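You operate a simulated robot arm through the tools that you are given. There is no shell and no other tool. Be economical: measure what you need, move in short steps, check, and stop when the job is done.

The job below is to be done with a simulated two-armed robot. You get a single attempt, and the scene is never put back.

Task
Hold the silver tin on the plate bench steady with one hand and put the bolt from the paint table in it with the other.

The check looks at the end state, three seconds after you hand in, the way a careful person would. Anything else that was tipped, shoved, dropped, spilled or broken makes it a failure.

Robot
Two 7-joint arms with two-finger parallel grippers on one trunk, on a base that drives. Base frame: it is fixed to the floor where the robot stands at the start and does not move with it; the origin is under the middle of the robot, x ahead of it, y to its left, z up. Units: m, rad, N and s.
The left shoulder is at the start at [0.06, 0.189, 1.153], the right one opposite. With the tool pointing down near the work surface each hand reaches from about 0.1 to 0.64 m from the robot's upright axis, wherever it stands, measured 20 degrees to its own side. Places, roughly: silver tin (10x10x6 cm) [0.3, 0.9, 0.8]. Payload 3.43 kg a hand.
The tool frame of a hand sits at the grasp point between the pads (the TCP): z along the fingers, y along the line on which they close. The tips reach 0.03 m beyond it. The gripper opens to 0.094 m. The fingers are 0.028 m wide and 0.01 m thick; the gripper's body (0.05 by 0.096 m) begins 0.055 m behind the TCP.
Orientation is that of the tool frame in the base frame, as [roll, pitch, yaw] about the fixed x, y, z axes, in that order (R = Rz(yaw) Ry(pitch) Rx(roll)). With the fingers straight down and closing along the base's y, the tool's x points along the base's -x, its y along +y and its z along -z.

Tools
- The arms move only by the tool arm_command. It takes "left_plan", "right_plan" or both (then of equal length, played together; a hand with none holds still); each is a list of rows, each an object (a shift or turn left out is 0, a gripper value left out holds the last) with "gripper": the gripper command, from -1 (shut) to 1 (fully open), values between in proportion; "xyz": the shift along the tool's x, y, z in cm, a list of three; "dr": the turn, a rotation vector about the tool's x, y, z in rad, a list of three. In form: [{"gripper": gripper, "xyz": [tx, ty, tz], "dr": [rx, ry, rz]}, ...]. A call has 1 to 10 rows; each row is the pose to reach, as a shift and turn from the pose commanded when the call began, along the tool's axes at that moment. Each row takes 0.2 s and may step no farther than 0.05 m and 0.15 rad from the row before; otherwise, or with a gripper value out of range, the whole call is refused. Where a pose cannot be reached the arm comes as near as it can. A force on the tool above 40 N (or 10 N above the force at the start of the call, whichever is more), or a blocked arm, ends the call early, and 0.2 s more pass. The fingers move at their own pace (about 0.153 m/s each) and stop on an object; they squeeze with about 37 N. The grip force told is the motor's: it shows also when the fingers shut on nothing. Time passes only in rows, and 0.2 s behind the last, so rows that repeat a pose let the fingers close. The reply holds the time, the measured pose of the TCP, the force on the tool along the base axes, the opening and the grip force, in the units named above and with some noise, with the torque about the TCP (base axes, N m) and any sound that the robot's microphone picked up.
- Cameras (640 x 400 px; columns grow to the right, rows downward): "scene" is now at [-0.0076, 0.0384, 1.6868]; the picture's right is [0.58, -0.81, 0.00], its down [-0.72, -0.51, -0.47] and it looks along [0.38, 0.27, -0.88] (base axes); focal length 266 px, centre (320, 200). "left" rides on the left gripper at [0.076, -0.014, -0.103] in its tool frame; the picture's right is [0.18, 0.98, 0.00], its down [-0.75, 0.14, -0.64] and it looks along [-0.63, 0.12, 0.77] (tool axes); focal length 243 px, centre (320, 200). "right" rides on the right gripper at [0.076, 0.014, -0.102] in its tool frame; the picture's right is [-0.18, 0.98, 0.00], its down [-0.75, -0.14, -0.64] and it looks along [-0.63, -0.12, 0.77] (tool axes); focal length 243 px, centre (320, 200). There is no depth. A picture from a camera that has moved, and an enlarged one, comes with that camera's place and axes in the base frame and with its lens.
- snapshot(camera): a new picture of that camera. It takes no simulated time.
- raise_lower(by): slides the trunk up (or, below 0, down) by that many m; the arms and the scene camera ride with it, the base frame stays. It gives what a move gives, with no picture.
- steer(legs): drives the robot by 1 to 6 legs, each [ahead, left, turn to the left] in m, m and rad, along the robot's own axes; the way and the turn of a leg run together, so that a leg with both is an arc; at most 1.5 m and 3.142 rad a leg. The arms and the cameras ride along, it lands a little off, and it stops where it bumps. It gives what a move gives.
- pan_tilt(pan, tilt): turns the head with the scene camera to pan (to the left, within 1.501 rad either way) and tilt (down, from -0.506 to 1.204), counted from straight ahead of the robot. It gives what a move gives.
- zoom(camera, box): a new picture of the part [left, top, right, bottom] of that camera's present view, enlarged. It takes no simulated time.
- hand_in(): hands the job in; it is judged then, once.

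Work in short steps. Places have to be worked out from the pictures, the camera data and where the tool is seen: move nearer, look again, correct. Check each grasp and each placing, and mend what went wrong. You have 120 turns and 88 pictures in all, those below and enlarged ones among them. Open the grippers and draw the arms clear of the work before you hand the job in, unless the task says otherwise; then end with one line.

The tools are called after "Request:" by a JSON object that holds its "op" and its "data". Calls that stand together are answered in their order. arm_command: Moves the arms, as the interface text tells. Its arguments: {"type":"object","properties":{"left_plan":{"type":"array"},"right_plan":{"type":"array"}},"required":[]} The other tools are called the same way: raise_lower (by) slides the trunk up or down; steer (legs) drives the base; pan_tilt (pan, tilt) turns the head that bears the scene camera; snapshot (camera) takes a picture; zoom (camera, box) takes an enlarged picture of a part of a camera's view; hand_in () hands the job in.

At the start:

```text
clock: 0.0
left_ee_pos: [0.2833, 0.3013, 1.1368]
left_tcp_rot: [3.141, -0.001, 3.141]
left_contact_force: [-0.1, -0.4, 0.3]
left_torque: [0.0, 0.02, 0.05]
left_finger_gap: 0.094
left_finger_force: 0.1
right_ee_pos: [0.346, 0.0463, 1.0564]
right_tcp_rot: [-3.14, 0.0, 3.141]
right_contact_force: [-0.4, 0.0, -0.2]
right_torque: [-0.01, -0.03, 0.03]
right_finger_gap: 0.0937
right_finger_force: 0.1
trunk travel left (down, up): [-0.825, 0.165]
robot x, y, heading: [-0.0016, 0.0023, -0.003]
head pan, tilt: [0.621, 1.082]
```

scene: 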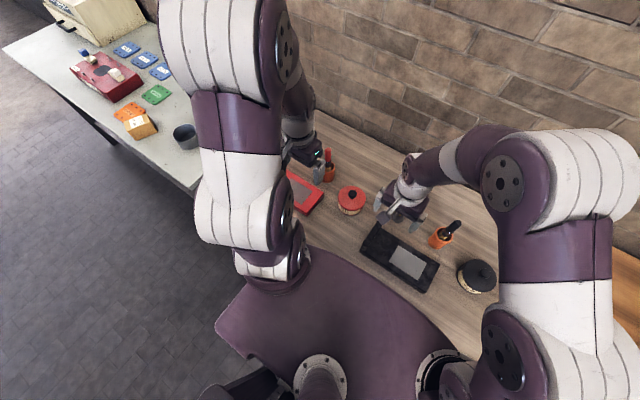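
right: 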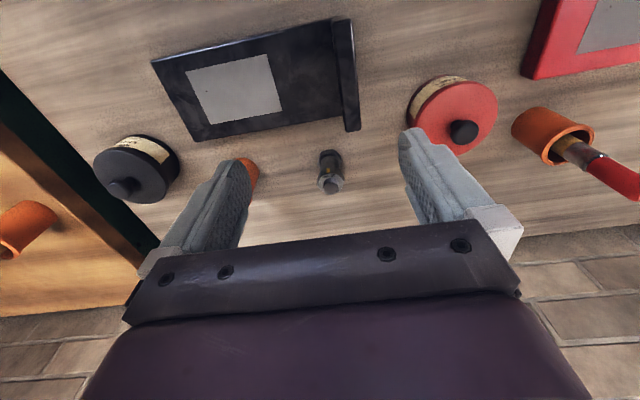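
left: 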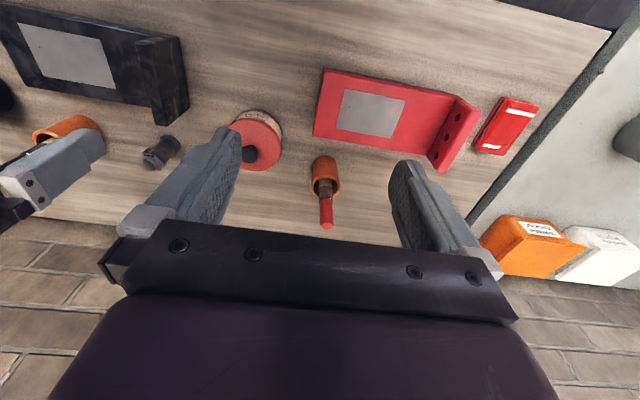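

The right and left hand views show a bolt standing on the wooden table ahead. I first look around to identify the tables and the tin.

Request:
{"op": "pan_tilt", "data": {"pan": 1.3, "tilt": 0.75}}

Request:
{"op": "snapshot", "data": {"camera": "scene"}}

Request:
{"op": "pan_tilt", "data": {"pan": -0.6, "tilt": 0.75}}

Request:
{"op": "snapshot", "data": {"camera": "scene"}}

```text
clock: 1.1
left_ee_pos: [0.2817, 0.3017, 1.1369]
left_tcp_rot: [-3.141, 0.0, -3.141]
left_contact_force: [0.6, -0.1, 0.6]
left_torque: [0.02, -0.02, -0.01]
left_finger_gap: 0.0942
left_finger_force: 0.1
right_ee_pos: [0.3467, 0.0464, 1.0563]
right_tcp_rot: [3.141, 0.001, 3.141]
right_contact_force: [-0.2, -0.4, 0.3]
right_torque: [0.03, 0.01, 0.02]
right_finger_gap: 0.094
right_finger_force: 0.0
trunk travel left (down, up): [-0.825, 0.165]
robot x, y, heading: [0.0012, -0.0019, -0.0]
head pan, tilt: [1.3, 0.75]
```

```text
84 pictures are left
camera scene: at [-0.0377, 0.0807, 1.7114], right [0.96, -0.27, 0.0], down [-0.18, -0.66, -0.73], along [0.2, 0.7, -0.68], focal length 266 px, centre (320, 200)
```

scene: 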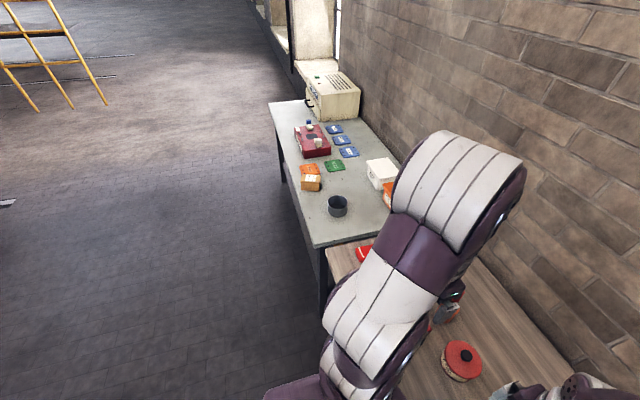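

```text
clock: 2.9
left_ee_pos: [0.2821, 0.3016, 1.136]
left_tcp_rot: [3.141, -0.001, 3.141]
left_contact_force: [-0.3, 0.1, -0.6]
left_torque: [-0.02, -0.02, -0.01]
left_finger_gap: 0.0939
left_finger_force: 0.1
right_ee_pos: [0.3456, 0.0469, 1.0559]
right_tcp_rot: [3.141, -0.001, 3.141]
right_contact_force: [-0.2, -0.1, 0.4]
right_torque: [0.06, -0.01, -0.02]
right_finger_gap: 0.0941
right_finger_force: 0.0
trunk travel left (down, up): [-0.825, 0.165]
robot x, y, heading: [0.0023, -0.0018, 0.002]
head pan, tilt: [-0.6, 0.75]
```

```text
83 pictures are left
camera scene: at [0.0085, -0.0459, 1.7114], right [-0.56, -0.83, 0.0], down [-0.56, 0.38, -0.73], along [0.6, -0.41, -0.68], focal length 266 px, centre (320, 200)
```

scene: 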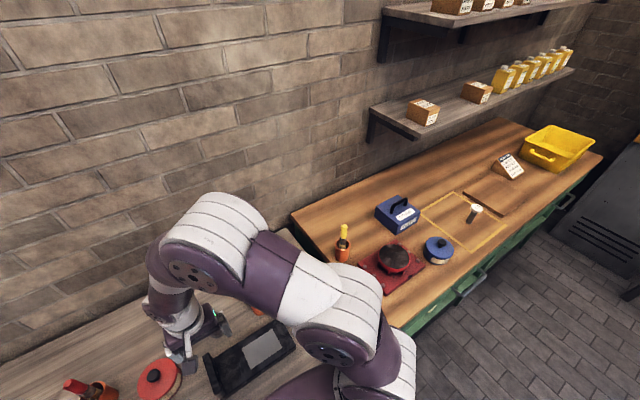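

The right bench also has a bolt-like object. I zoom to find labels that tell which table is which.

Request:
{"op": "zoom", "data": {"camera": "scene", "box": [330, 130, 610, 305]}}

Request:
{"op": "zoom", "data": {"camera": "right", "box": [90, 0, 410, 200]}}

Request:
{"op": "pan_tilt", "data": {"pan": 1.35, "tilt": 0.75}}

Request:
{"op": "zoom", "data": {"camera": "scene", "box": [260, 60, 450, 260]}}

```text
2.29 times, centred on (470, 218) of scene
camera zoom: at [0.0085, -0.0459, 1.7114], right [-0.56, -0.83, 0.0], down [-0.56, 0.38, -0.73], along [0.6, -0.41, -0.68], focal length 608 px, centre (-23, 160)
```

zoom: 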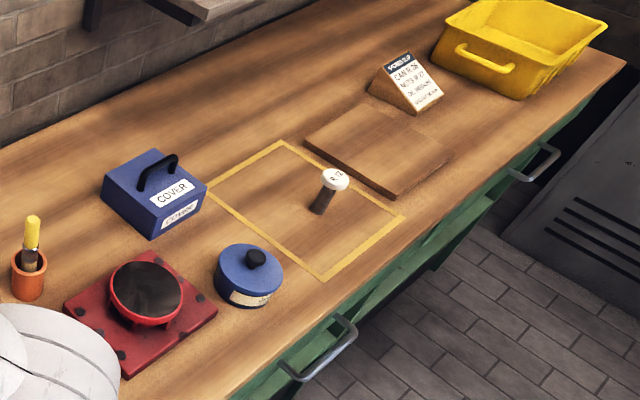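

```text
2.00 times, centred on (250, 100) of right
camera zoom: at [0.2705, 0.0604, 1.1578], right [0.18, 0.98, 0.0], down [0.75, -0.14, 0.64], along [0.63, -0.12, -0.77], focal length 485 px, centre (460, 400)
```

zoom: 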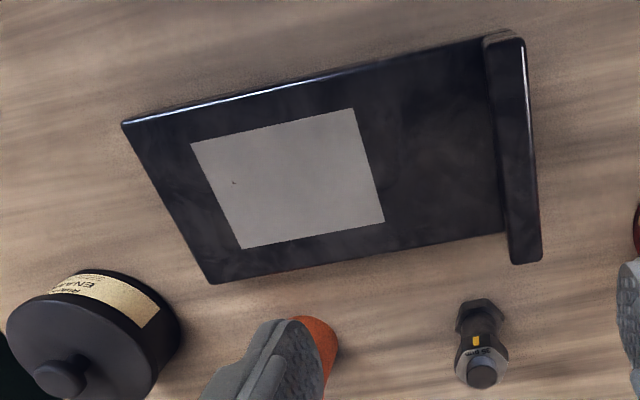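

```text
clock: 4.8
left_ee_pos: [0.2827, 0.3017, 1.1378]
left_tcp_rot: [-3.14, -0.001, -3.141]
left_contact_force: [-0.4, -0.6, -0.2]
left_torque: [0.02, -0.02, -0.02]
left_finger_gap: 0.0939
left_finger_force: 0.0
right_ee_pos: [0.3448, 0.0475, 1.0565]
right_tcp_rot: [3.141, 0.0, -3.141]
right_contact_force: [-0.1, 0.0, -0.4]
right_torque: [-0.01, -0.02, 0.01]
right_finger_gap: 0.0941
right_finger_force: 0.0
trunk travel left (down, up): [-0.825, 0.165]
robot x, y, heading: [-0.0022, 0.001, 0.001]
head pan, tilt: [1.349, 0.75]
```

```text
2.00 times, centred on (355, 160) of scene
camera zoom: at [-0.0416, 0.0817, 1.7114], right [0.98, -0.22, 0.0], down [-0.15, -0.67, -0.73], along [0.16, 0.71, -0.68], focal length 532 px, centre (250, 280)
```

zoom: 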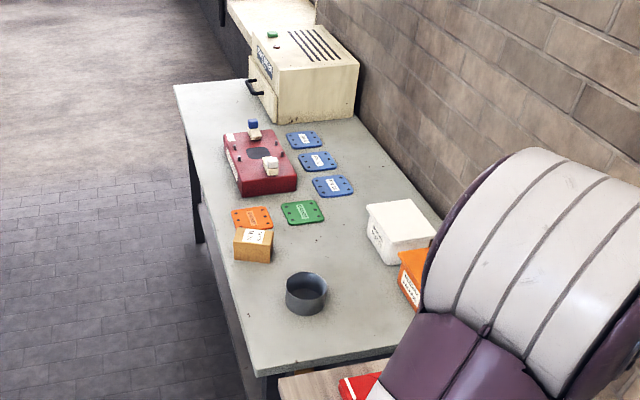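

The tin is the round open cup near (0.285, 0.93). I need to be sure which bolt and table; zooming on the labels.

Request:
{"op": "zoom", "data": {"camera": "right", "box": [300, 140, 364, 200]}}

Request:
{"op": "zoom", "data": {"camera": "scene", "box": [320, 180, 350, 220]}}

Request:
{"op": "pan_tilt", "data": {"pan": -0.8, "tilt": 0.6}}

Request:
{"op": "zoom", "data": {"camera": "scene", "box": [280, 140, 480, 260]}}

```text
6.67 times, centred on (332, 170) of right
camera zoom: at [0.2705, 0.0604, 1.1578], right [0.18, 0.98, 0.0], down [0.75, -0.14, 0.64], along [0.63, -0.12, -0.77], focal length 1618 px, centre (240, 400)
```

zoom: 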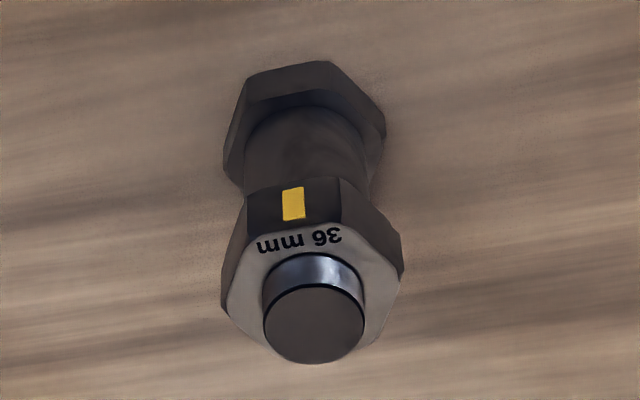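

```text
10.00 times, centred on (335, 200) of scene
camera zoom: at [-0.0416, 0.0817, 1.7114], right [0.98, -0.22, 0.0], down [-0.15, -0.67, -0.73], along [0.16, 0.71, -0.68], focal length 2660 px, centre (170, 200)
```

zoom: 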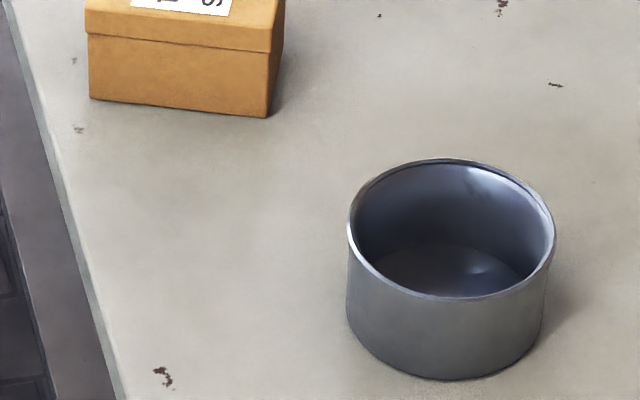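

```text
clock: 6.8
left_ee_pos: [0.2824, 0.3013, 1.1375]
left_tcp_rot: [-3.141, 0.0, -3.141]
left_contact_force: [-0.5, -0.1, -0.5]
left_torque: [0.01, 0.0, 0.0]
left_finger_gap: 0.094
left_finger_force: 0.1
right_ee_pos: [0.3466, 0.0474, 1.0567]
right_tcp_rot: [3.141, 0.0, 3.141]
right_contact_force: [0.4, 0.0, 0.2]
right_torque: [0.03, -0.02, 0.01]
right_finger_gap: 0.0941
right_finger_force: 0.1
trunk travel left (down, up): [-0.825, 0.165]
robot x, y, heading: [0.0001, 0.0035, 0.002]
head pan, tilt: [-0.799, 0.6]
```

```text
3.20 times, centred on (380, 200) of scene
camera zoom: at [0.0018, -0.0624, 1.7243], right [-0.72, -0.7, 0.0], down [-0.39, 0.4, -0.83], along [0.58, -0.59, -0.56], focal length 851 px, centre (128, 200)
```

zoom: 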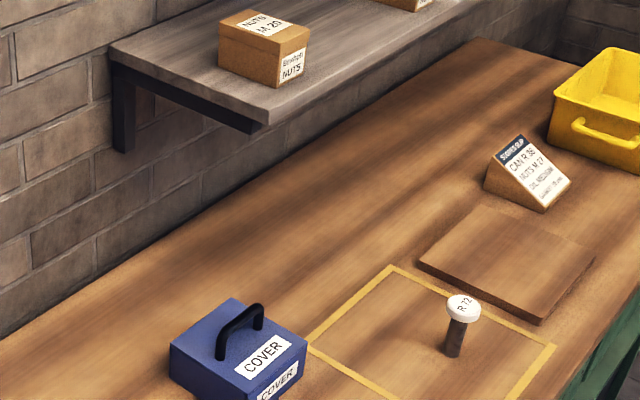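

The bolt stands upright on its head on the middle (enamel/brush) table, at about (0.47, 0.037), about 9 cm tall, with a 36 mm nut near the top. Next I turn the right hand so it closes along x (across the nut flats) and look from there.

Request:
{"op": "arm_command", "data": {"right_plan": [{"gripper": 1, "dr": [0, 0, -0.15]}, {"dr": [0, 0, -0.3]}, {"dr": [0, 0, -0.45]}, {"dr": [0, 0, -0.6]}, {"dr": [0, 0, -0.75]}, {"dr": [0, 0, -0.9]}, {"dr": [0, 0, -1.05]}, {"dr": [0, 0, -1.2]}, {"dr": [0, 0, -1.35]}, {"dr": [0, 0, -1.5]}]}}

Request:
{"op": "snapshot", "data": {"camera": "right"}}

Request:
{"op": "pan_tilt", "data": {"pan": 0, "tilt": 1.0}}

Request:
{"op": "snapshot", "data": {"camera": "scene"}}

```text
clock: 9.1
left_ee_pos: [0.2814, 0.3013, 1.1366]
left_tcp_rot: [-3.142, 0.001, -3.142]
left_contact_force: [1.3, -0.2, 0.2]
left_torque: [0.0, 0.03, -0.02]
left_finger_gap: 0.094
left_finger_force: 0.1
right_ee_pos: [0.3461, 0.0468, 1.0563]
right_tcp_rot: [3.14, 0.0, -1.638]
right_contact_force: [0.3, 0.3, 0.2]
right_torque: [-0.01, 0.03, 0.01]
right_finger_gap: 0.0939
right_finger_force: 0.0
trunk travel left (down, up): [-0.825, 0.165]
robot x, y, heading: [-0.0011, 0.0014, 0.003]
head pan, tilt: [-0.799, 0.6]
```

```text
76 pictures are left
camera right: at [0.3271, -0.029, 1.1582], right [-0.97, 0.25, 0.0], down [0.19, 0.74, 0.64], along [0.16, 0.62, -0.77], focal length 243 px, centre (320, 200)
```

right: 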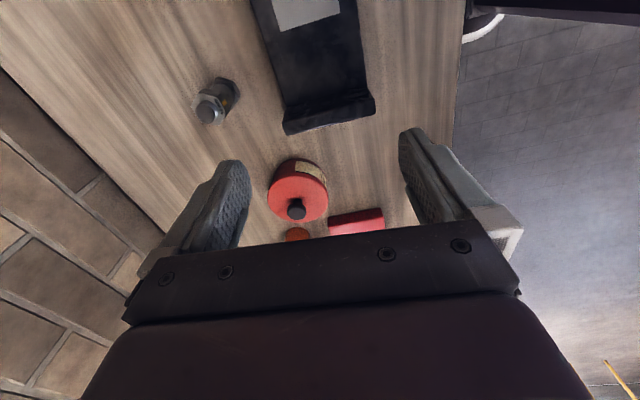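

```text
clock: 10.2
left_ee_pos: [0.2812, 0.3015, 1.1378]
left_tcp_rot: [-3.139, -0.001, -3.141]
left_contact_force: [0.1, -0.5, 0.5]
left_torque: [-0.02, 0.01, -0.01]
left_finger_gap: 0.0941
left_finger_force: 0.1
right_ee_pos: [0.3475, 0.0468, 1.0558]
right_tcp_rot: [3.14, 0.0, -1.642]
right_contact_force: [0.5, -0.3, -0.4]
right_torque: [-0.01, 0.0, -0.01]
right_finger_gap: 0.0938
right_finger_force: 0.1
trunk travel left (down, up): [-0.825, 0.165]
robot x, y, heading: [-0.0016, -0.0045, 0.005]
head pan, tilt: [0.0, 1.0]
```

```text
75 pictures are left
camera scene: at [0.0098, 0.0008, 1.6923], right [0.0, -1.0, 0.0], down [-0.84, 0.0, -0.54], along [0.54, 0.0, -0.84], focal length 266 px, centre (320, 200)
```

scene: 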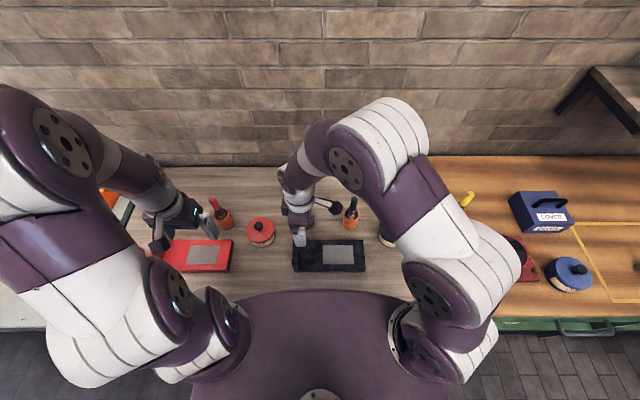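

The brush in its pot is about 14 cm to the right of the bolt, so this approach has room. I move the right hand above the bolt at the same height and look.

Request:
{"op": "arm_command", "data": {"right_plan": [{"xyz": [0, -4, 0], "dr": [0, 0, -0.03]}, {"xyz": [0, -8, 0], "dr": [0, 0, -0.07]}, {"xyz": [0.1, -12.2, 0], "dr": [0, 0, -0.07]}, {"xyz": [0.1, -12.2, 0], "dr": [0, 0, -0.07]}]}}

Request:
{"op": "snapshot", "data": {"camera": "right"}}

```text
clock: 11.2
left_ee_pos: [0.2821, 0.3021, 1.1371]
left_tcp_rot: [-3.141, 0.001, -3.141]
left_contact_force: [0.0, -0.4, 0.2]
left_torque: [0.01, -0.04, -0.01]
left_finger_gap: 0.0937
left_finger_force: 0.0
right_ee_pos: [0.4678, 0.0377, 1.055]
right_tcp_rot: [3.141, -0.002, -1.571]
right_contact_force: [-0.3, -0.4, -0.6]
right_torque: [0.04, -0.01, -0.01]
right_finger_gap: 0.0938
right_finger_force: 0.1
trunk travel left (down, up): [-0.825, 0.165]
robot x, y, heading: [-0.0021, 0.0016, -0.002]
head pan, tilt: [0.0, 1.0]
```

```text
74 pictures are left
camera right: at [0.4525, -0.0388, 1.157], right [-0.98, 0.18, 0.0], down [0.14, 0.75, 0.64], along [0.12, 0.63, -0.77], focal length 243 px, centre (320, 200)
```

right: 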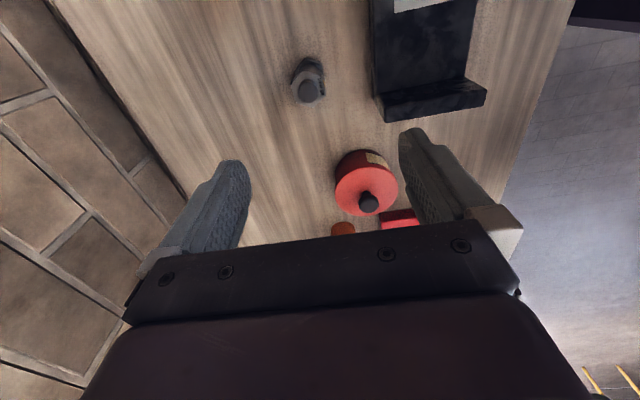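

Request:
{"op": "zoom", "data": {"camera": "right", "box": [276, 45, 340, 110]}}

```text
6.15 times, centred on (308, 78) of right
camera zoom: at [0.4525, -0.0388, 1.157], right [-0.98, 0.18, 0.0], down [0.14, 0.75, 0.64], along [0.12, 0.63, -0.77], focal length 1493 px, centre (394, 954)
```

zoom: 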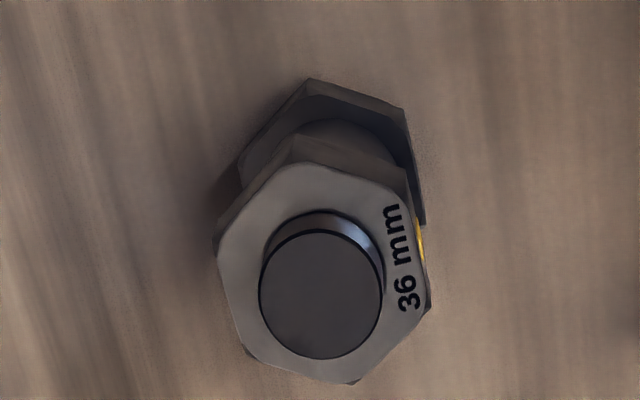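

The nut's flats face ±x, matching the closing direction; bolt axis at about (0.478, 0.035). I descend partway with the gripper opened to about 7 cm and check.

Request:
{"op": "arm_command", "data": {"right_plan": [{"gripper": 0.6, "xyz": [0.2, -1.0, 3]}, {"xyz": [0.2, -1.0, 6]}, {"xyz": [0.2, -1.0, 9]}, {"xyz": [0.2, -1.0, 9]}]}}

Request:
{"op": "snapshot", "data": {"camera": "right"}}

Request:
{"op": "snapshot", "data": {"camera": "scene"}}

```text
clock: 12.2
left_ee_pos: [0.2819, 0.3023, 1.1372]
left_tcp_rot: [-3.14, -0.001, 3.141]
left_contact_force: [-0.8, 0.0, -0.3]
left_torque: [-0.02, -0.02, 0.0]
left_finger_gap: 0.0942
left_finger_force: 0.1
right_ee_pos: [0.4758, 0.0351, 0.9652]
right_tcp_rot: [3.141, -0.002, -1.572]
right_contact_force: [-0.5, 0.5, -0.7]
right_torque: [-0.01, -0.02, -0.04]
right_finger_gap: 0.0751
right_finger_force: 0.1
trunk travel left (down, up): [-0.825, 0.165]
robot x, y, heading: [0.0008, 0.0022, 0.003]
head pan, tilt: [0.0, 1.0]
```

```text
72 pictures are left
camera right: at [0.4621, -0.0417, 1.0667], right [-0.98, 0.18, 0.0], down [0.14, 0.75, 0.64], along [0.12, 0.63, -0.77], focal length 243 px, centre (320, 200)
```

right: 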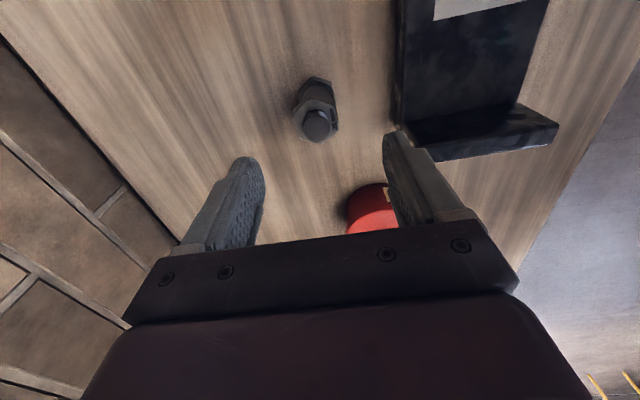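

```text
71 pictures are left
camera scene: at [0.0099, 0.0007, 1.6923], right [0.0, -1.0, 0.0], down [-0.84, 0.0, -0.54], along [0.54, 0.0, -0.84], focal length 266 px, centre (320, 200)
```

scene: 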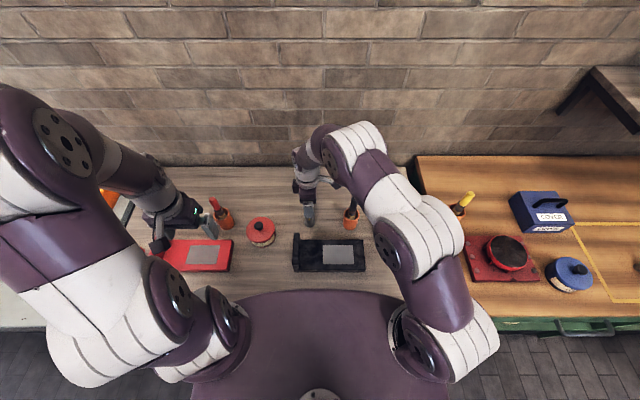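

Refined: bolt axis (0.480, 0.036), top about z 0.877, nut around 0.85–0.865. I check the forearm's clearance to the brush before descending.

Request:
{"op": "zoom", "data": {"camera": "scene", "box": [260, 120, 420, 280]}}

```text
2.50 times, centred on (340, 200) of scene
camera zoom: at [0.0099, 0.0007, 1.6923], right [0.0, -1.0, 0.0], down [-0.84, 0.0, -0.54], along [0.54, 0.0, -0.84], focal length 665 px, centre (270, 200)
```

zoom: 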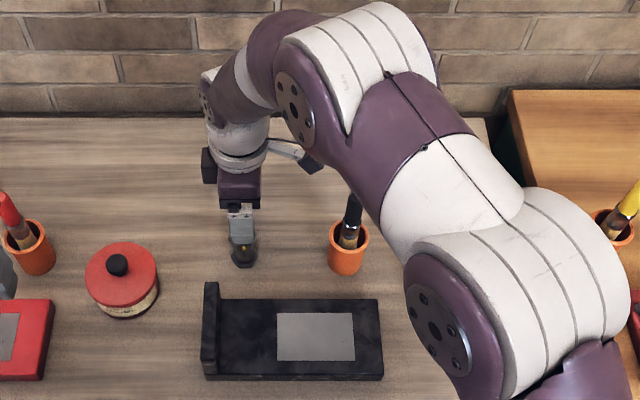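

The brush is about 13 cm away and clears the camera and elbow. I lower to TCP z ≈ 0.862 around the nut.

Request:
{"op": "arm_command", "data": {"right_plan": [{"gripper": 0.6, "xyz": [-0.1, -0.4, 3]}, {"xyz": [-0.1, -0.4, 6]}, {"xyz": [-0.1, -0.4, 8.5]}, {"xyz": [-0.1, -0.4, 10.2]}, {"xyz": [-0.1, -0.4, 10.2]}]}}

Request:
{"op": "snapshot", "data": {"camera": "right"}}

Request:
{"op": "zoom", "data": {"camera": "scene", "box": [260, 120, 420, 280]}}

```text
clock: 13.4
left_ee_pos: [0.2808, 0.3013, 1.1378]
left_tcp_rot: [3.141, 0.001, -3.141]
left_contact_force: [1.1, -0.1, 0.2]
left_torque: [-0.01, 0.02, -0.04]
left_finger_gap: 0.0941
left_finger_force: 0.1
right_ee_pos: [0.4803, 0.0371, 0.8633]
right_tcp_rot: [3.141, 0.001, -1.57]
right_contact_force: [0.0, 0.3, 0.2]
right_torque: [-0.03, 0.0, 0.01]
right_finger_gap: 0.0754
right_finger_force: 0.0
trunk travel left (down, up): [-0.825, 0.165]
robot x, y, heading: [0.0021, -0.0012, 0.006]
head pan, tilt: [0.0, 1.0]
```

```text
69 pictures are left
camera right: at [0.466, -0.04, 0.9654], right [-0.98, 0.18, 0.0], down [0.14, 0.75, 0.64], along [0.12, 0.63, -0.77], focal length 243 px, centre (320, 200)
```

right: 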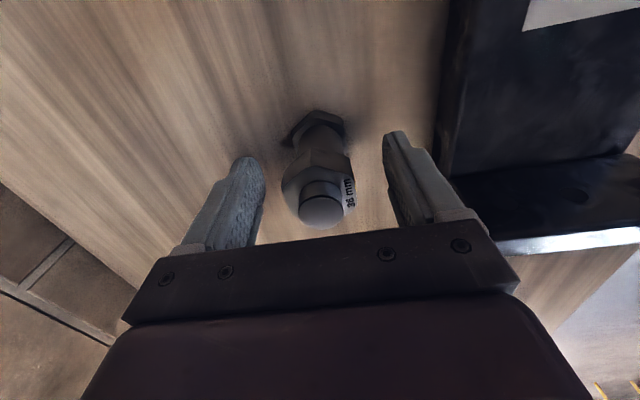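

```text
2.50 times, centred on (340, 200) of scene
camera zoom: at [0.0093, 0.0009, 1.6923], right [0.0, -1.0, 0.0], down [-0.84, 0.0, -0.54], along [0.54, 0.0, -0.84], focal length 665 px, centre (270, 200)
```

zoom: 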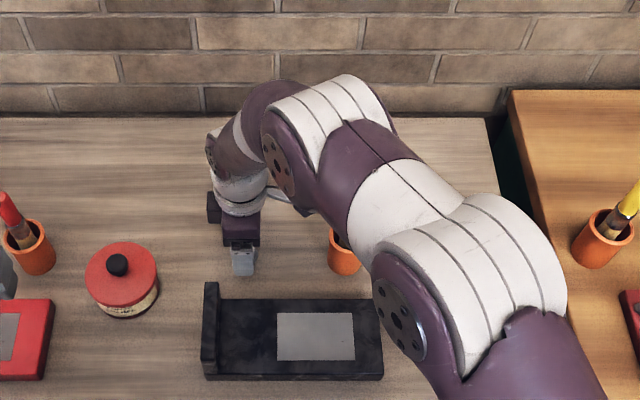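

The bolt tip is at (0.4795, 0.036, 0.876), centred between the fingers, and the arm still clears the brush. I close.

Request:
{"op": "arm_command", "data": {"right_plan": [{"gripper": -1}, {"gripper": -1}, {"gripper": -1}]}}

Request:
{"op": "snapshot", "data": {"camera": "right"}}

```text
clock: 14.2
left_ee_pos: [0.2817, 0.3018, 1.1378]
left_tcp_rot: [-3.141, 0.0, -3.141]
left_contact_force: [-0.4, 0.5, -0.2]
left_torque: [0.03, 0.02, -0.01]
left_finger_gap: 0.0942
left_finger_force: 0.0
right_ee_pos: [0.4789, 0.0372, 0.8632]
right_tcp_rot: [3.141, 0.0, -1.571]
right_contact_force: [-2.4, 0.4, -0.9]
right_torque: [0.05, 0.06, -0.02]
right_finger_gap: 0.0397
right_finger_force: 36.3
trunk travel left (down, up): [-0.825, 0.165]
robot x, y, heading: [0.0005, -0.0008, -0.004]
head pan, tilt: [0.0, 1.0]
```

```text
67 pictures are left
camera right: at [0.4659, -0.04, 0.9655], right [-0.98, 0.18, 0.0], down [0.14, 0.75, 0.64], along [0.12, 0.63, -0.77], focal length 243 px, centre (320, 200)
```

right: 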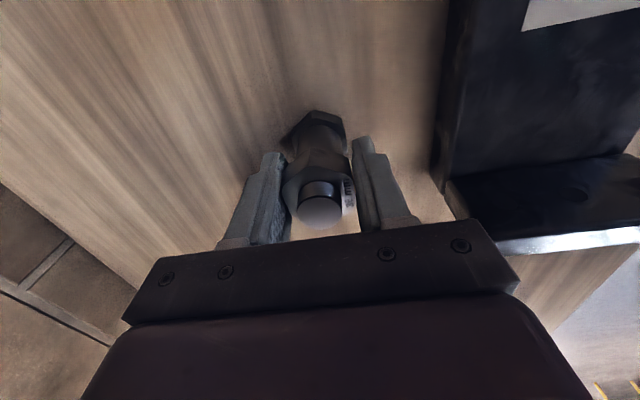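

Gripped at 4 cm gap with 36 N. I lift straight up slowly and check it comes along.

Request:
{"op": "arm_command", "data": {"right_plan": [{"gripper": -1, "xyz": [0, 0, -2]}, {"xyz": [0, 0, -5]}, {"xyz": [0, 0, -9]}, {"xyz": [0, 0, -13]}, {"xyz": [0, 0, -17]}, {"xyz": [0, 0, -20]}]}}

Request:
{"op": "snapshot", "data": {"camera": "right"}}

Request:
{"op": "snapshot", "data": {"camera": "scene"}}

```text
clock: 15.6
left_ee_pos: [0.282, 0.3014, 1.1381]
left_tcp_rot: [3.141, 0.001, 3.141]
left_contact_force: [-0.9, 0.3, -0.9]
left_torque: [-0.03, -0.03, -0.01]
left_finger_gap: 0.0939
left_finger_force: 0.0
right_ee_pos: [0.4821, 0.0373, 1.0636]
right_tcp_rot: [-3.141, -0.001, -1.57]
right_contact_force: [0.1, -0.8, -4.4]
right_torque: [-0.02, 0.0, -0.04]
right_finger_gap: 0.0399
right_finger_force: 36.9
trunk travel left (down, up): [-0.825, 0.165]
robot x, y, heading: [0.0033, -0.0012, 0.002]
head pan, tilt: [0.0, 1.0]
```

```text
66 pictures are left
camera right: at [0.4686, -0.04, 1.1662], right [-0.98, 0.18, 0.0], down [0.14, 0.75, 0.64], along [0.12, 0.63, -0.77], focal length 243 px, centre (320, 200)
```

right: 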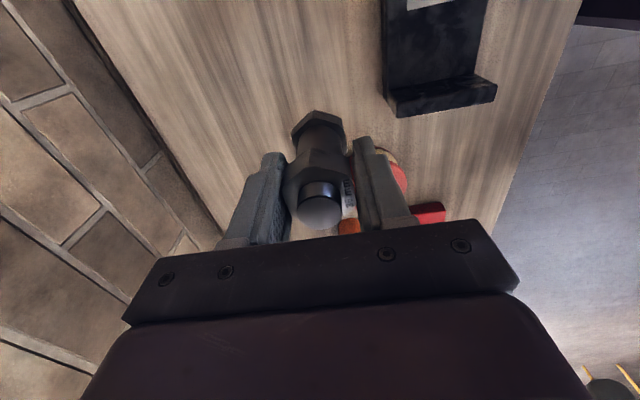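

```text
65 pictures are left
camera scene: at [0.01, 0.0009, 1.6922], right [0.0, -1.0, 0.0], down [-0.84, 0.0, -0.54], along [0.54, 0.0, -0.84], focal length 266 px, centre (320, 200)
```

scene: 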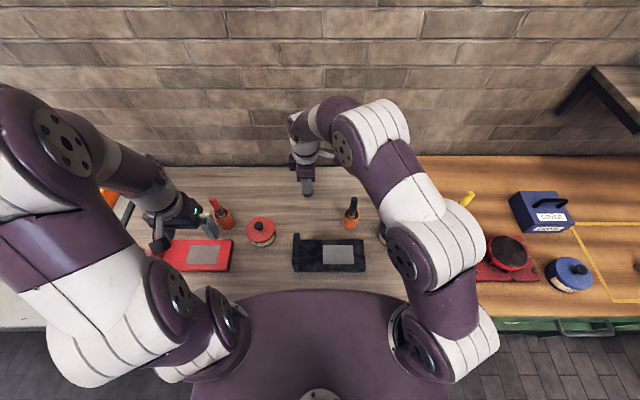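

The bolt is held (about 4.5 N weight) and nothing else moved. I draw the right hand in a bit, then drive back a little and left to face the tin.

Request:
{"op": "arm_command", "data": {"right_plan": [{"gripper": -1, "xyz": [1, 3, 0]}, {"xyz": [2, 6, -1]}, {"xyz": [3, 8, -2]}]}}

Request:
{"op": "steer", "data": {"legs": [[-0.12, 0, 0], [0, 0.84, 0]]}}

Request:
{"op": "pan_tilt", "data": {"pan": 0.1, "tilt": 1.0}}

Request:
{"op": "snapshot", "data": {"camera": "scene"}}

Request:
{"op": "snapshot", "data": {"camera": "left"}}

```text
clock: 16.4
left_ee_pos: [0.2824, 0.3017, 1.1374]
left_tcp_rot: [3.14, 0.0, 3.141]
left_contact_force: [-0.4, 0.2, 0.1]
left_torque: [0.03, 0.0, 0.02]
left_finger_gap: 0.0941
left_finger_force: 0.1
right_ee_pos: [0.4038, 0.0072, 1.0839]
right_tcp_rot: [3.141, -0.001, -1.571]
right_contact_force: [0.5, 0.4, -4.9]
right_torque: [0.05, 0.01, 0.0]
right_finger_gap: 0.0396
right_finger_force: 36.8
trunk travel left (down, up): [-0.825, 0.165]
robot x, y, heading: [0.0015, 0.002, -0.002]
head pan, tilt: [0.0, 1.0]
```

```text
clock: 21.7
left_ee_pos: [0.1748, 1.1361, 1.1371]
left_tcp_rot: [-3.141, -0.001, 3.126]
left_contact_force: [0.6, -0.9, -0.8]
left_torque: [0.0, -0.01, -0.01]
left_finger_gap: 0.0938
left_finger_force: 0.0
right_ee_pos: [0.2924, 0.8402, 1.0842]
right_tcp_rot: [-3.141, 0.0, -1.589]
right_contact_force: [-0.8, 0.0, -5.4]
right_torque: [0.0, 0.0, 0.02]
right_finger_gap: 0.0396
right_finger_force: 37.4
trunk travel left (down, up): [-0.825, 0.165]
robot x, y, heading: [-0.113, 0.8385, -0.019]
head pan, tilt: [0.0, 1.0]
```

```text
clock: 22.4
left_ee_pos: [0.1749, 1.1358, 1.137]
left_tcp_rot: [-3.141, -0.001, 3.128]
left_contact_force: [-0.7, -0.2, -0.2]
left_torque: [0.01, 0.02, -0.02]
left_finger_gap: 0.0937
left_finger_force: 0.2
right_ee_pos: [0.291, 0.8404, 1.0835]
right_tcp_rot: [-3.141, 0.0, -1.59]
right_contact_force: [-0.2, -0.2, -4.8]
right_torque: [-0.03, 0.03, 0.04]
right_finger_gap: 0.0399
right_finger_force: 37.1
trunk travel left (down, up): [-0.825, 0.165]
robot x, y, heading: [-0.1115, 0.8405, -0.018]
head pan, tilt: [0.099, 1.0]
```

```text
64 pictures are left
camera scene: at [-0.1022, 0.8471, 1.6923], right [0.08, -1.0, 0.0], down [-0.84, -0.07, -0.54], along [0.54, 0.04, -0.84], focal length 266 px, centre (320, 200)
```

scene: 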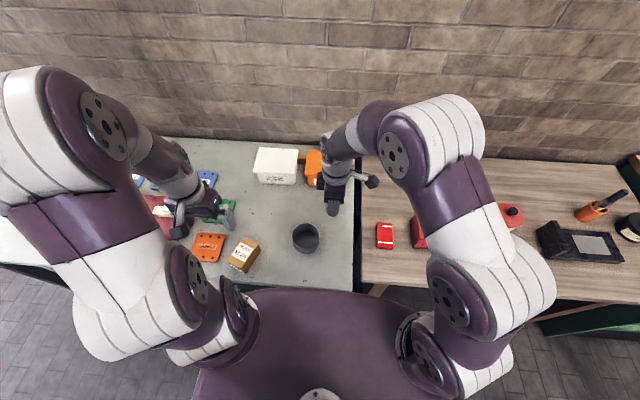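

```text
63 pictures are left
camera left: at [0.0986, 1.1241, 1.2391], right [-0.17, 0.99, 0.0], down [0.76, 0.13, 0.64], along [0.63, 0.11, -0.77], focal length 243 px, centre (320, 200)
```

left: 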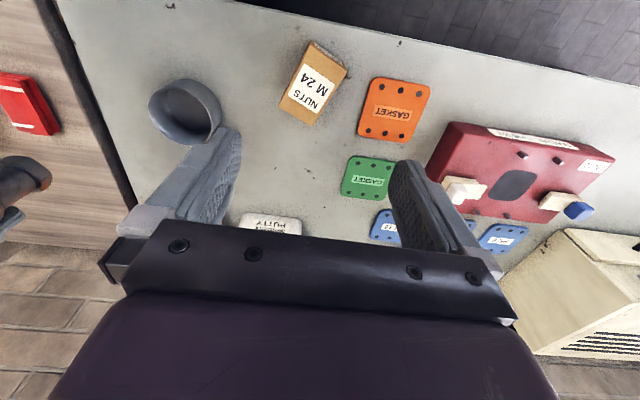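

Good vantage. I zoom on the tin to locate its rim precisely.

Request:
{"op": "zoom", "data": {"camera": "scene", "box": [226, 200, 354, 280]}}

```text
5.00 times, centred on (290, 240) of scene
camera zoom: at [-0.1022, 0.8471, 1.6923], right [0.08, -1.0, 0.0], down [-0.84, -0.07, -0.54], along [0.54, 0.04, -0.84], focal length 1330 px, centre (470, 0)
```

zoom: 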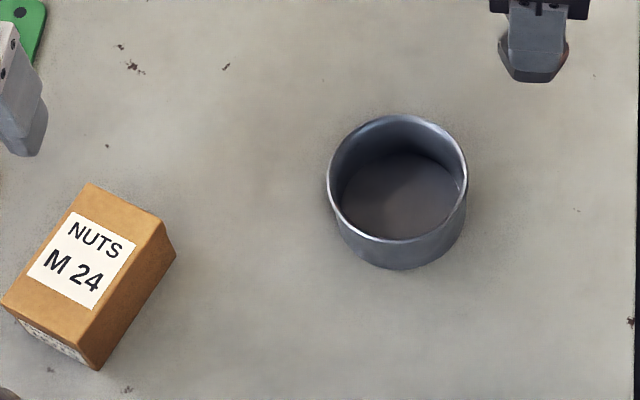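

Tin rim centre is about (0.284, 0.925), diameter ≈ 9.7 cm. I turn the left hand so it closes along x and move the right hand aside.

Request:
{"op": "arm_command", "data": {"left_plan": [{"gripper": 1, "dr": [0, 0, 0.15]}, {"dr": [0, 0, 0.3]}, {"dr": [0, 0, 0.45]}, {"dr": [0, 0, 0.6]}, {"dr": [0, 0, 0.75]}, {"dr": [0, 0, 0.9]}, {"dr": [0, 0, 1.05]}, {"dr": [0, 0, 1.2]}, {"dr": [0, 0, 1.35]}, {"dr": [0, 0, 1.5]}], "right_plan": [{"gripper": -1, "xyz": [2, 0, 0]}, {"xyz": [4, 0, 0]}, {"xyz": [6, 0, 0]}, {"xyz": [8, 0, 0]}, {"xyz": [10, 0, 0]}, {"xyz": [12, 0, 0]}, {"xyz": [12, 0, 0]}, {"xyz": [12, 0, 0]}, {"xyz": [12, 0, 0]}, {"xyz": [12, 0, 0]}]}}

Request:
{"op": "snapshot", "data": {"camera": "scene"}}

```text
clock: 24.6
left_ee_pos: [0.1743, 1.1361, 1.1364]
left_tcp_rot: [-3.141, 0.0, 1.623]
left_contact_force: [0.2, 0.2, -0.6]
left_torque: [0.03, 0.01, 0.0]
left_finger_gap: 0.094
left_finger_force: 0.1
right_ee_pos: [0.2886, 0.7222, 1.0843]
right_tcp_rot: [-3.141, -0.002, -1.588]
right_contact_force: [-0.7, 0.8, -4.8]
right_torque: [0.0, -0.01, -0.02]
right_finger_gap: 0.0399
right_finger_force: 36.6
trunk travel left (down, up): [-0.825, 0.165]
robot x, y, heading: [-0.1107, 0.8387, -0.019]
head pan, tilt: [0.099, 1.0]
```

```text
61 pictures are left
camera scene: at [-0.1022, 0.8468, 1.6923], right [0.08, -1.0, 0.0], down [-0.84, -0.07, -0.54], along [0.54, 0.04, -0.84], focal length 266 px, centre (320, 200)
```

scene: 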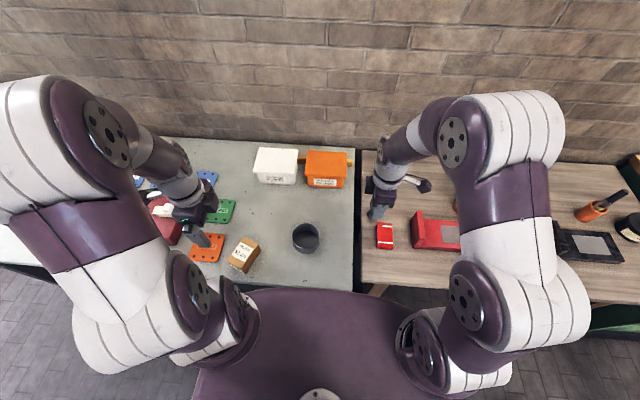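

Now finish the yaw and lean the left hand about its closing axis (so its body leans to +y, away from the right hand), moving above and left of the far rim.

Request:
{"op": "arm_command", "data": {"left_plan": [{"gripper": 1, "xyz": [-3, 3, 0], "dr": [0, 0, 0.05]}]}}

Request:
{"op": "arm_command", "data": {"left_plan": [{"xyz": [-2, 2.5, 0], "dr": [0, -0.13, 0]}, {"xyz": [-4, 5, 0], "dr": [0, -0.26, 0]}, {"xyz": [-6, 8, 0], "dr": [0, -0.39, 0]}, {"xyz": [-8, 10.5, 0], "dr": [0, -0.52, 0]}, {"xyz": [-10, 12.6, 0], "dr": [0, -0.65, 0]}, {"xyz": [-10, 12.6, 0], "dr": [0, -0.65, 0]}]}}

Request:
{"op": "snapshot", "data": {"camera": "left"}}

Request:
{"op": "snapshot", "data": {"camera": "scene"}}

```text
clock: 24.9
left_ee_pos: [0.2094, 1.1055, 1.135]
left_tcp_rot: [-3.141, -0.002, 1.575]
left_contact_force: [0.1, -0.3, 0.5]
left_torque: [0.0, -0.01, 0.0]
left_finger_gap: 0.094
left_finger_force: 0.0
right_ee_pos: [0.2908, 0.7218, 1.0845]
right_tcp_rot: [3.139, 0.001, -1.585]
right_contact_force: [0.4, 0.1, -5.3]
right_torque: [-0.02, 0.03, 0.0]
right_finger_gap: 0.0398
right_finger_force: 37.1
trunk travel left (down, up): [-0.825, 0.165]
robot x, y, heading: [-0.1117, 0.8415, -0.016]
head pan, tilt: [0.099, 1.0]
```

```text
clock: 26.4
left_ee_pos: [0.3257, 1.0049, 1.1266]
left_tcp_rot: [-3.141, 0.652, 1.577]
left_contact_force: [-0.2, -0.1, -0.2]
left_torque: [-0.02, -0.02, 0.03]
left_finger_gap: 0.094
left_finger_force: 0.0
left hand out of reach, approached as far as the arm can: row 5, 6
right_ee_pos: [0.2882, 0.7216, 1.0844]
right_tcp_rot: [3.141, -0.001, -1.589]
right_contact_force: [0.1, -0.2, -4.9]
right_torque: [-0.04, -0.04, 0.01]
right_finger_gap: 0.0396
right_finger_force: 37.0
trunk travel left (down, up): [-0.825, 0.165]
robot x, y, heading: [-0.1103, 0.8396, -0.015]
head pan, tilt: [0.099, 1.0]
```

```text
60 pictures are left
camera left: at [0.311, 1.1284, 1.1634], right [0.98, 0.15, -0.11], down [0.14, -0.21, 0.97], along [0.12, -0.97, -0.23], focal length 243 px, centre (320, 200)
```

left: 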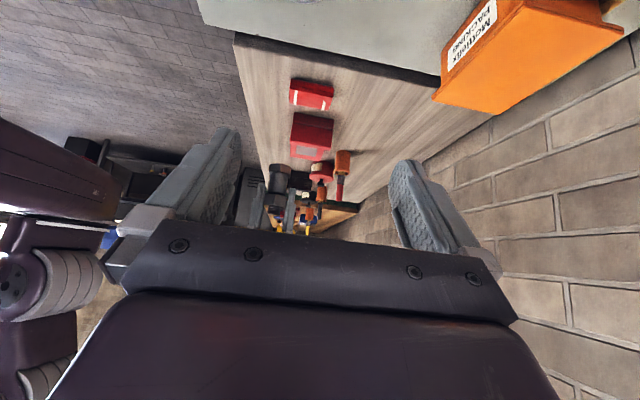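

```text
59 pictures are left
camera scene: at [-0.1038, 0.8463, 1.6923], right [0.08, -1.0, 0.0], down [-0.84, -0.07, -0.54], along [0.54, 0.05, -0.84], focal length 266 px, centre (320, 200)
```

scene: 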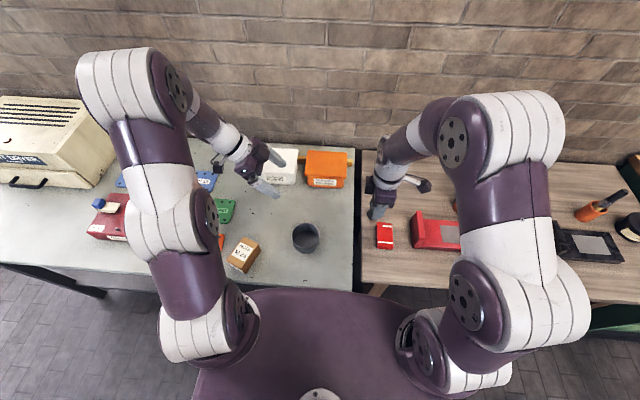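

The left arm reached the leaned pose. I lower it toward a pre-grasp point behind/above the far rim wall, (0.332, 0.985, 0.94).

Request:
{"op": "arm_command", "data": {"left_plan": [{"gripper": 1, "xyz": [2.4, 0.2, 4]}, {"xyz": [4.8, 0.3, 8]}, {"xyz": [7.2, 0.5, 12]}, {"xyz": [9.7, 0.6, 16.1]}, {"xyz": [9.7, 0.6, 16.1]}]}}

Request:
{"op": "snapshot", "data": {"camera": "left"}}

Request:
{"op": "snapshot", "data": {"camera": "scene"}}

```text
clock: 27.6
left_ee_pos: [0.334, 0.9809, 0.9407]
left_tcp_rot: [3.14, 0.649, 1.575]
left_contact_force: [0.3, 0.2, 0.0]
left_torque: [0.03, 0.01, 0.0]
left_finger_gap: 0.094
left_finger_force: 0.1
right_ee_pos: [0.2883, 0.7215, 1.0831]
right_tcp_rot: [-3.141, 0.001, -1.588]
right_contact_force: [0.1, 0.0, -4.5]
right_torque: [-0.02, 0.02, 0.0]
right_finger_gap: 0.0399
right_finger_force: 36.9
trunk travel left (down, up): [-0.825, 0.165]
robot x, y, heading: [-0.1123, 0.8409, -0.017]
head pan, tilt: [0.099, 1.0]
```

```text
58 pictures are left
camera left: at [0.3184, 1.1043, 0.9764], right [0.98, 0.15, -0.11], down [0.14, -0.21, 0.97], along [0.12, -0.97, -0.23], focal length 243 px, centre (320, 200)
```

left: 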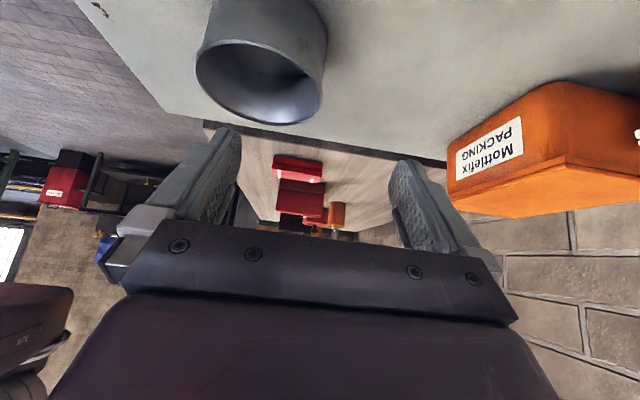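

```text
57 pictures are left
camera scene: at [-0.1033, 0.8464, 1.6923], right [0.08, -1.0, 0.0], down [-0.84, -0.07, -0.54], along [0.54, 0.05, -0.84], focal length 266 px, centre (320, 200)
```

scene: 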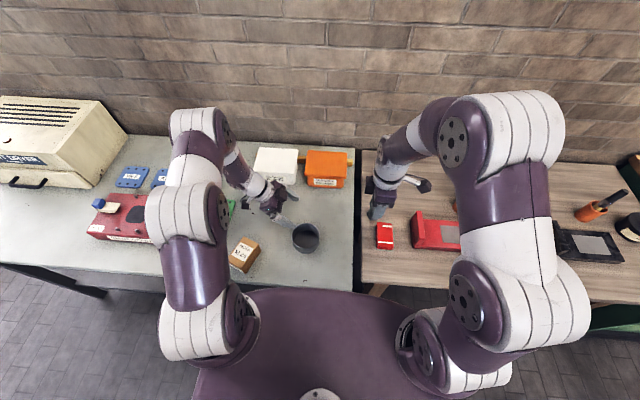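

The tin is at about (0.285, 0.927), with the rim near z 0.855, consistent with both cameras. I advance 6 cm along the fingers and look again.

Request:
{"op": "arm_command", "data": {"left_plan": [{"gripper": 1, "xyz": [1.0, -0.1, 2]}, {"xyz": [1.0, -0.1, 4]}, {"xyz": [1.0, -0.1, 5.5]}, {"xyz": [1.0, -0.1, 5.5]}]}}

Request:
{"op": "snapshot", "data": {"camera": "left"}}

Request:
{"op": "zoom", "data": {"camera": "scene", "box": [226, 180, 354, 280]}}

```text
clock: 28.6
left_ee_pos: [0.3329, 0.9568, 0.8914]
left_tcp_rot: [-3.141, 0.648, 1.576]
left_contact_force: [1.1, -0.4, -0.4]
left_torque: [-0.02, -0.02, 0.01]
left_finger_gap: 0.0942
left_finger_force: 0.0
right_ee_pos: [0.2896, 0.7203, 1.0857]
right_tcp_rot: [3.142, -0.001, -1.587]
right_contact_force: [-0.5, 0.3, -5.7]
right_torque: [-0.01, 0.0, 0.01]
right_finger_gap: 0.04
right_finger_force: 36.8
trunk travel left (down, up): [-0.825, 0.165]
robot x, y, heading: [-0.1146, 0.8385, -0.015]
head pan, tilt: [0.099, 1.0]
```

```text
56 pictures are left
camera left: at [0.3178, 1.0804, 0.9267], right [0.98, 0.15, -0.11], down [0.14, -0.21, 0.97], along [0.12, -0.97, -0.23], focal length 243 px, centre (320, 200)
```

left: 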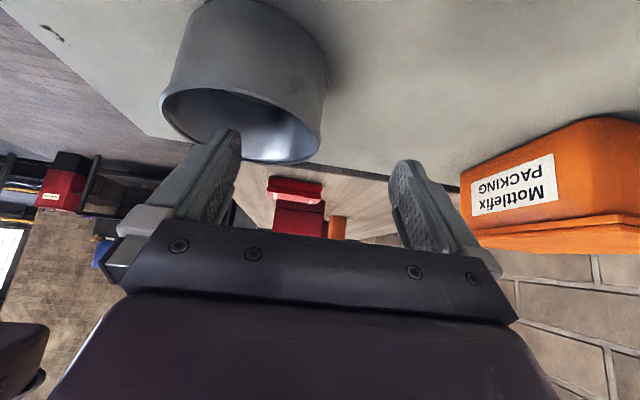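

```text
4.00 times, centred on (290, 230) of scene
camera zoom: at [-0.102, 0.8469, 1.6923], right [0.08, -1.0, 0.0], down [-0.84, -0.07, -0.54], along [0.54, 0.04, -0.84], focal length 1064 px, centre (440, 80)
```

zoom: 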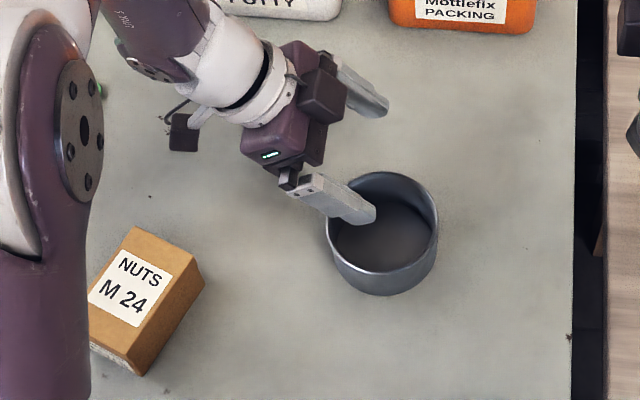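

The inner finger is heading into the tin, the outer outside the far wall. I advance the last 4.8 cm along the fingers.

Request:
{"op": "arm_command", "data": {"left_plan": [{"gripper": 1, "xyz": [0, 0, 2]}, {"xyz": [0, 0, 3.5]}, {"xyz": [0, 0, 4.8]}, {"xyz": [0, 0, 4.8]}]}}

Request:
{"op": "snapshot", "data": {"camera": "left"}}

Request:
{"op": "zoom", "data": {"camera": "scene", "box": [226, 180, 354, 280]}}

```text
clock: 29.6
left_ee_pos: [0.3337, 0.9273, 0.8507]
left_tcp_rot: [-3.14, 0.649, 1.577]
left_contact_force: [0.5, -0.7, 0.1]
left_torque: [0.03, 0.01, 0.01]
left_finger_gap: 0.0939
left_finger_force: 0.1
right_ee_pos: [0.2886, 0.7214, 1.0843]
right_tcp_rot: [3.14, 0.001, -1.588]
right_contact_force: [0.8, -1.0, -5.1]
right_torque: [-0.02, -0.02, 0.0]
right_finger_gap: 0.0399
right_finger_force: 37.0
trunk travel left (down, up): [-0.825, 0.165]
robot x, y, heading: [-0.1104, 0.8372, -0.015]
head pan, tilt: [0.099, 1.0]
```

```text
54 pictures are left
camera left: at [0.318, 1.0516, 0.8868], right [0.98, 0.15, -0.11], down [0.14, -0.21, 0.97], along [0.12, -0.97, -0.23], focal length 243 px, centre (320, 200)
```

left: 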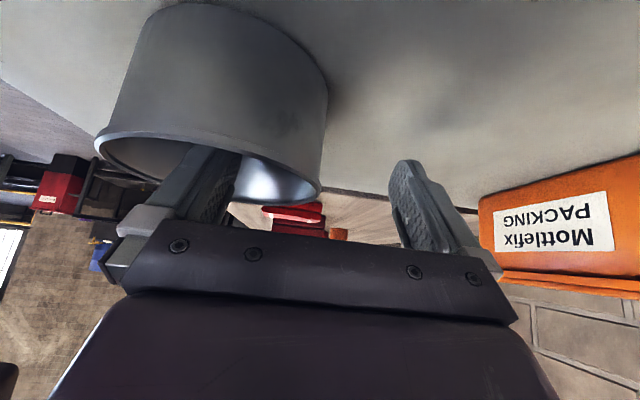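

```text
4.00 times, centred on (290, 230) of scene
camera zoom: at [-0.102, 0.8467, 1.6923], right [0.08, -1.0, 0.0], down [-0.84, -0.07, -0.54], along [0.54, 0.05, -0.84], focal length 1064 px, centre (440, 80)
```

zoom: 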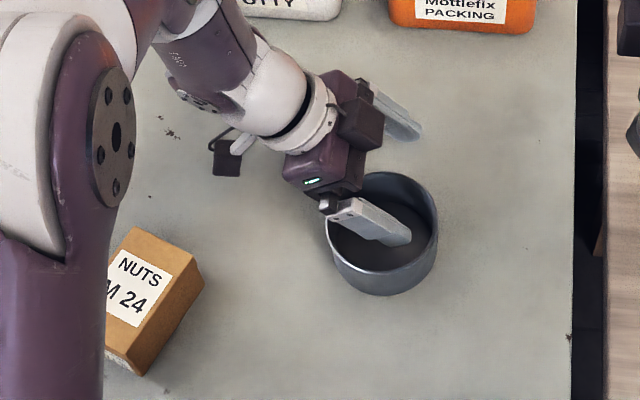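

The wall lies roughly midway between the fingers. I close gently in stages.

Request:
{"op": "arm_command", "data": {"left_plan": [{"gripper": 0.3}, {"gripper": -0.2}, {"gripper": -0.5}, {"gripper": -0.6}]}}

Request:
{"op": "snapshot", "data": {"camera": "left"}}

Request:
{"op": "zoom", "data": {"camera": "scene", "box": [226, 180, 354, 280]}}

```text
clock: 30.6
left_ee_pos: [0.3333, 0.9288, 0.852]
left_tcp_rot: [-3.141, 0.649, 1.577]
left_contact_force: [0.1, 0.3, -0.9]
left_torque: [0.0, 0.02, 0.0]
left_finger_gap: 0.0189
left_finger_force: 0.0
right_ee_pos: [0.2893, 0.7216, 1.084]
right_tcp_rot: [3.141, 0.002, -1.588]
right_contact_force: [0.3, -0.4, -5.3]
right_torque: [0.01, 0.02, -0.01]
right_finger_gap: 0.0396
right_finger_force: 37.2
trunk travel left (down, up): [-0.825, 0.165]
robot x, y, heading: [-0.1161, 0.8382, -0.017]
head pan, tilt: [0.099, 1.0]
```

```text
52 pictures are left
camera left: at [0.318, 1.0517, 0.887], right [0.98, 0.15, -0.11], down [0.14, -0.21, 0.97], along [0.12, -0.97, -0.23], focal length 243 px, centre (320, 200)
```

left: 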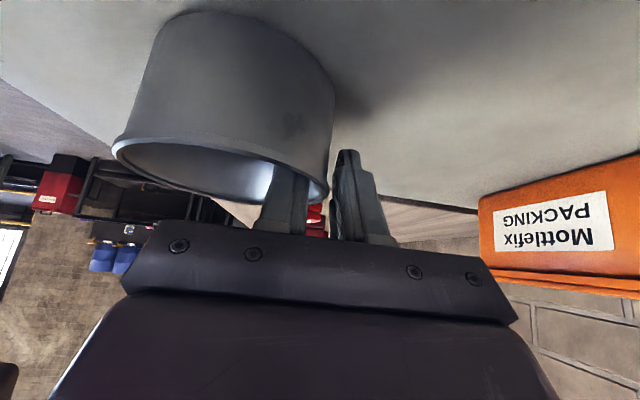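

```text
4.00 times, centred on (290, 230) of scene
camera zoom: at [-0.1021, 0.8466, 1.6923], right [0.08, -1.0, 0.0], down [-0.84, -0.07, -0.54], along [0.54, 0.05, -0.84], focal length 1064 px, centre (440, 80)
```

zoom: 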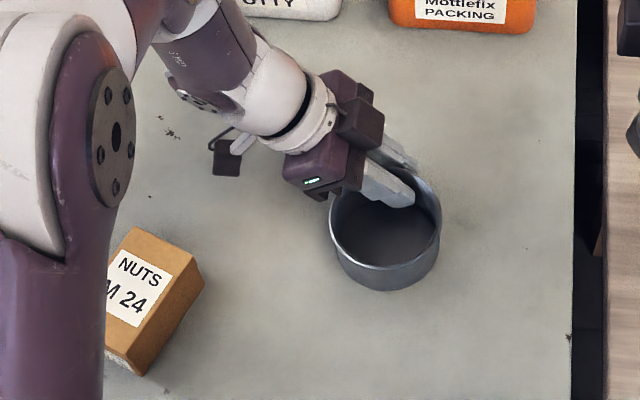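

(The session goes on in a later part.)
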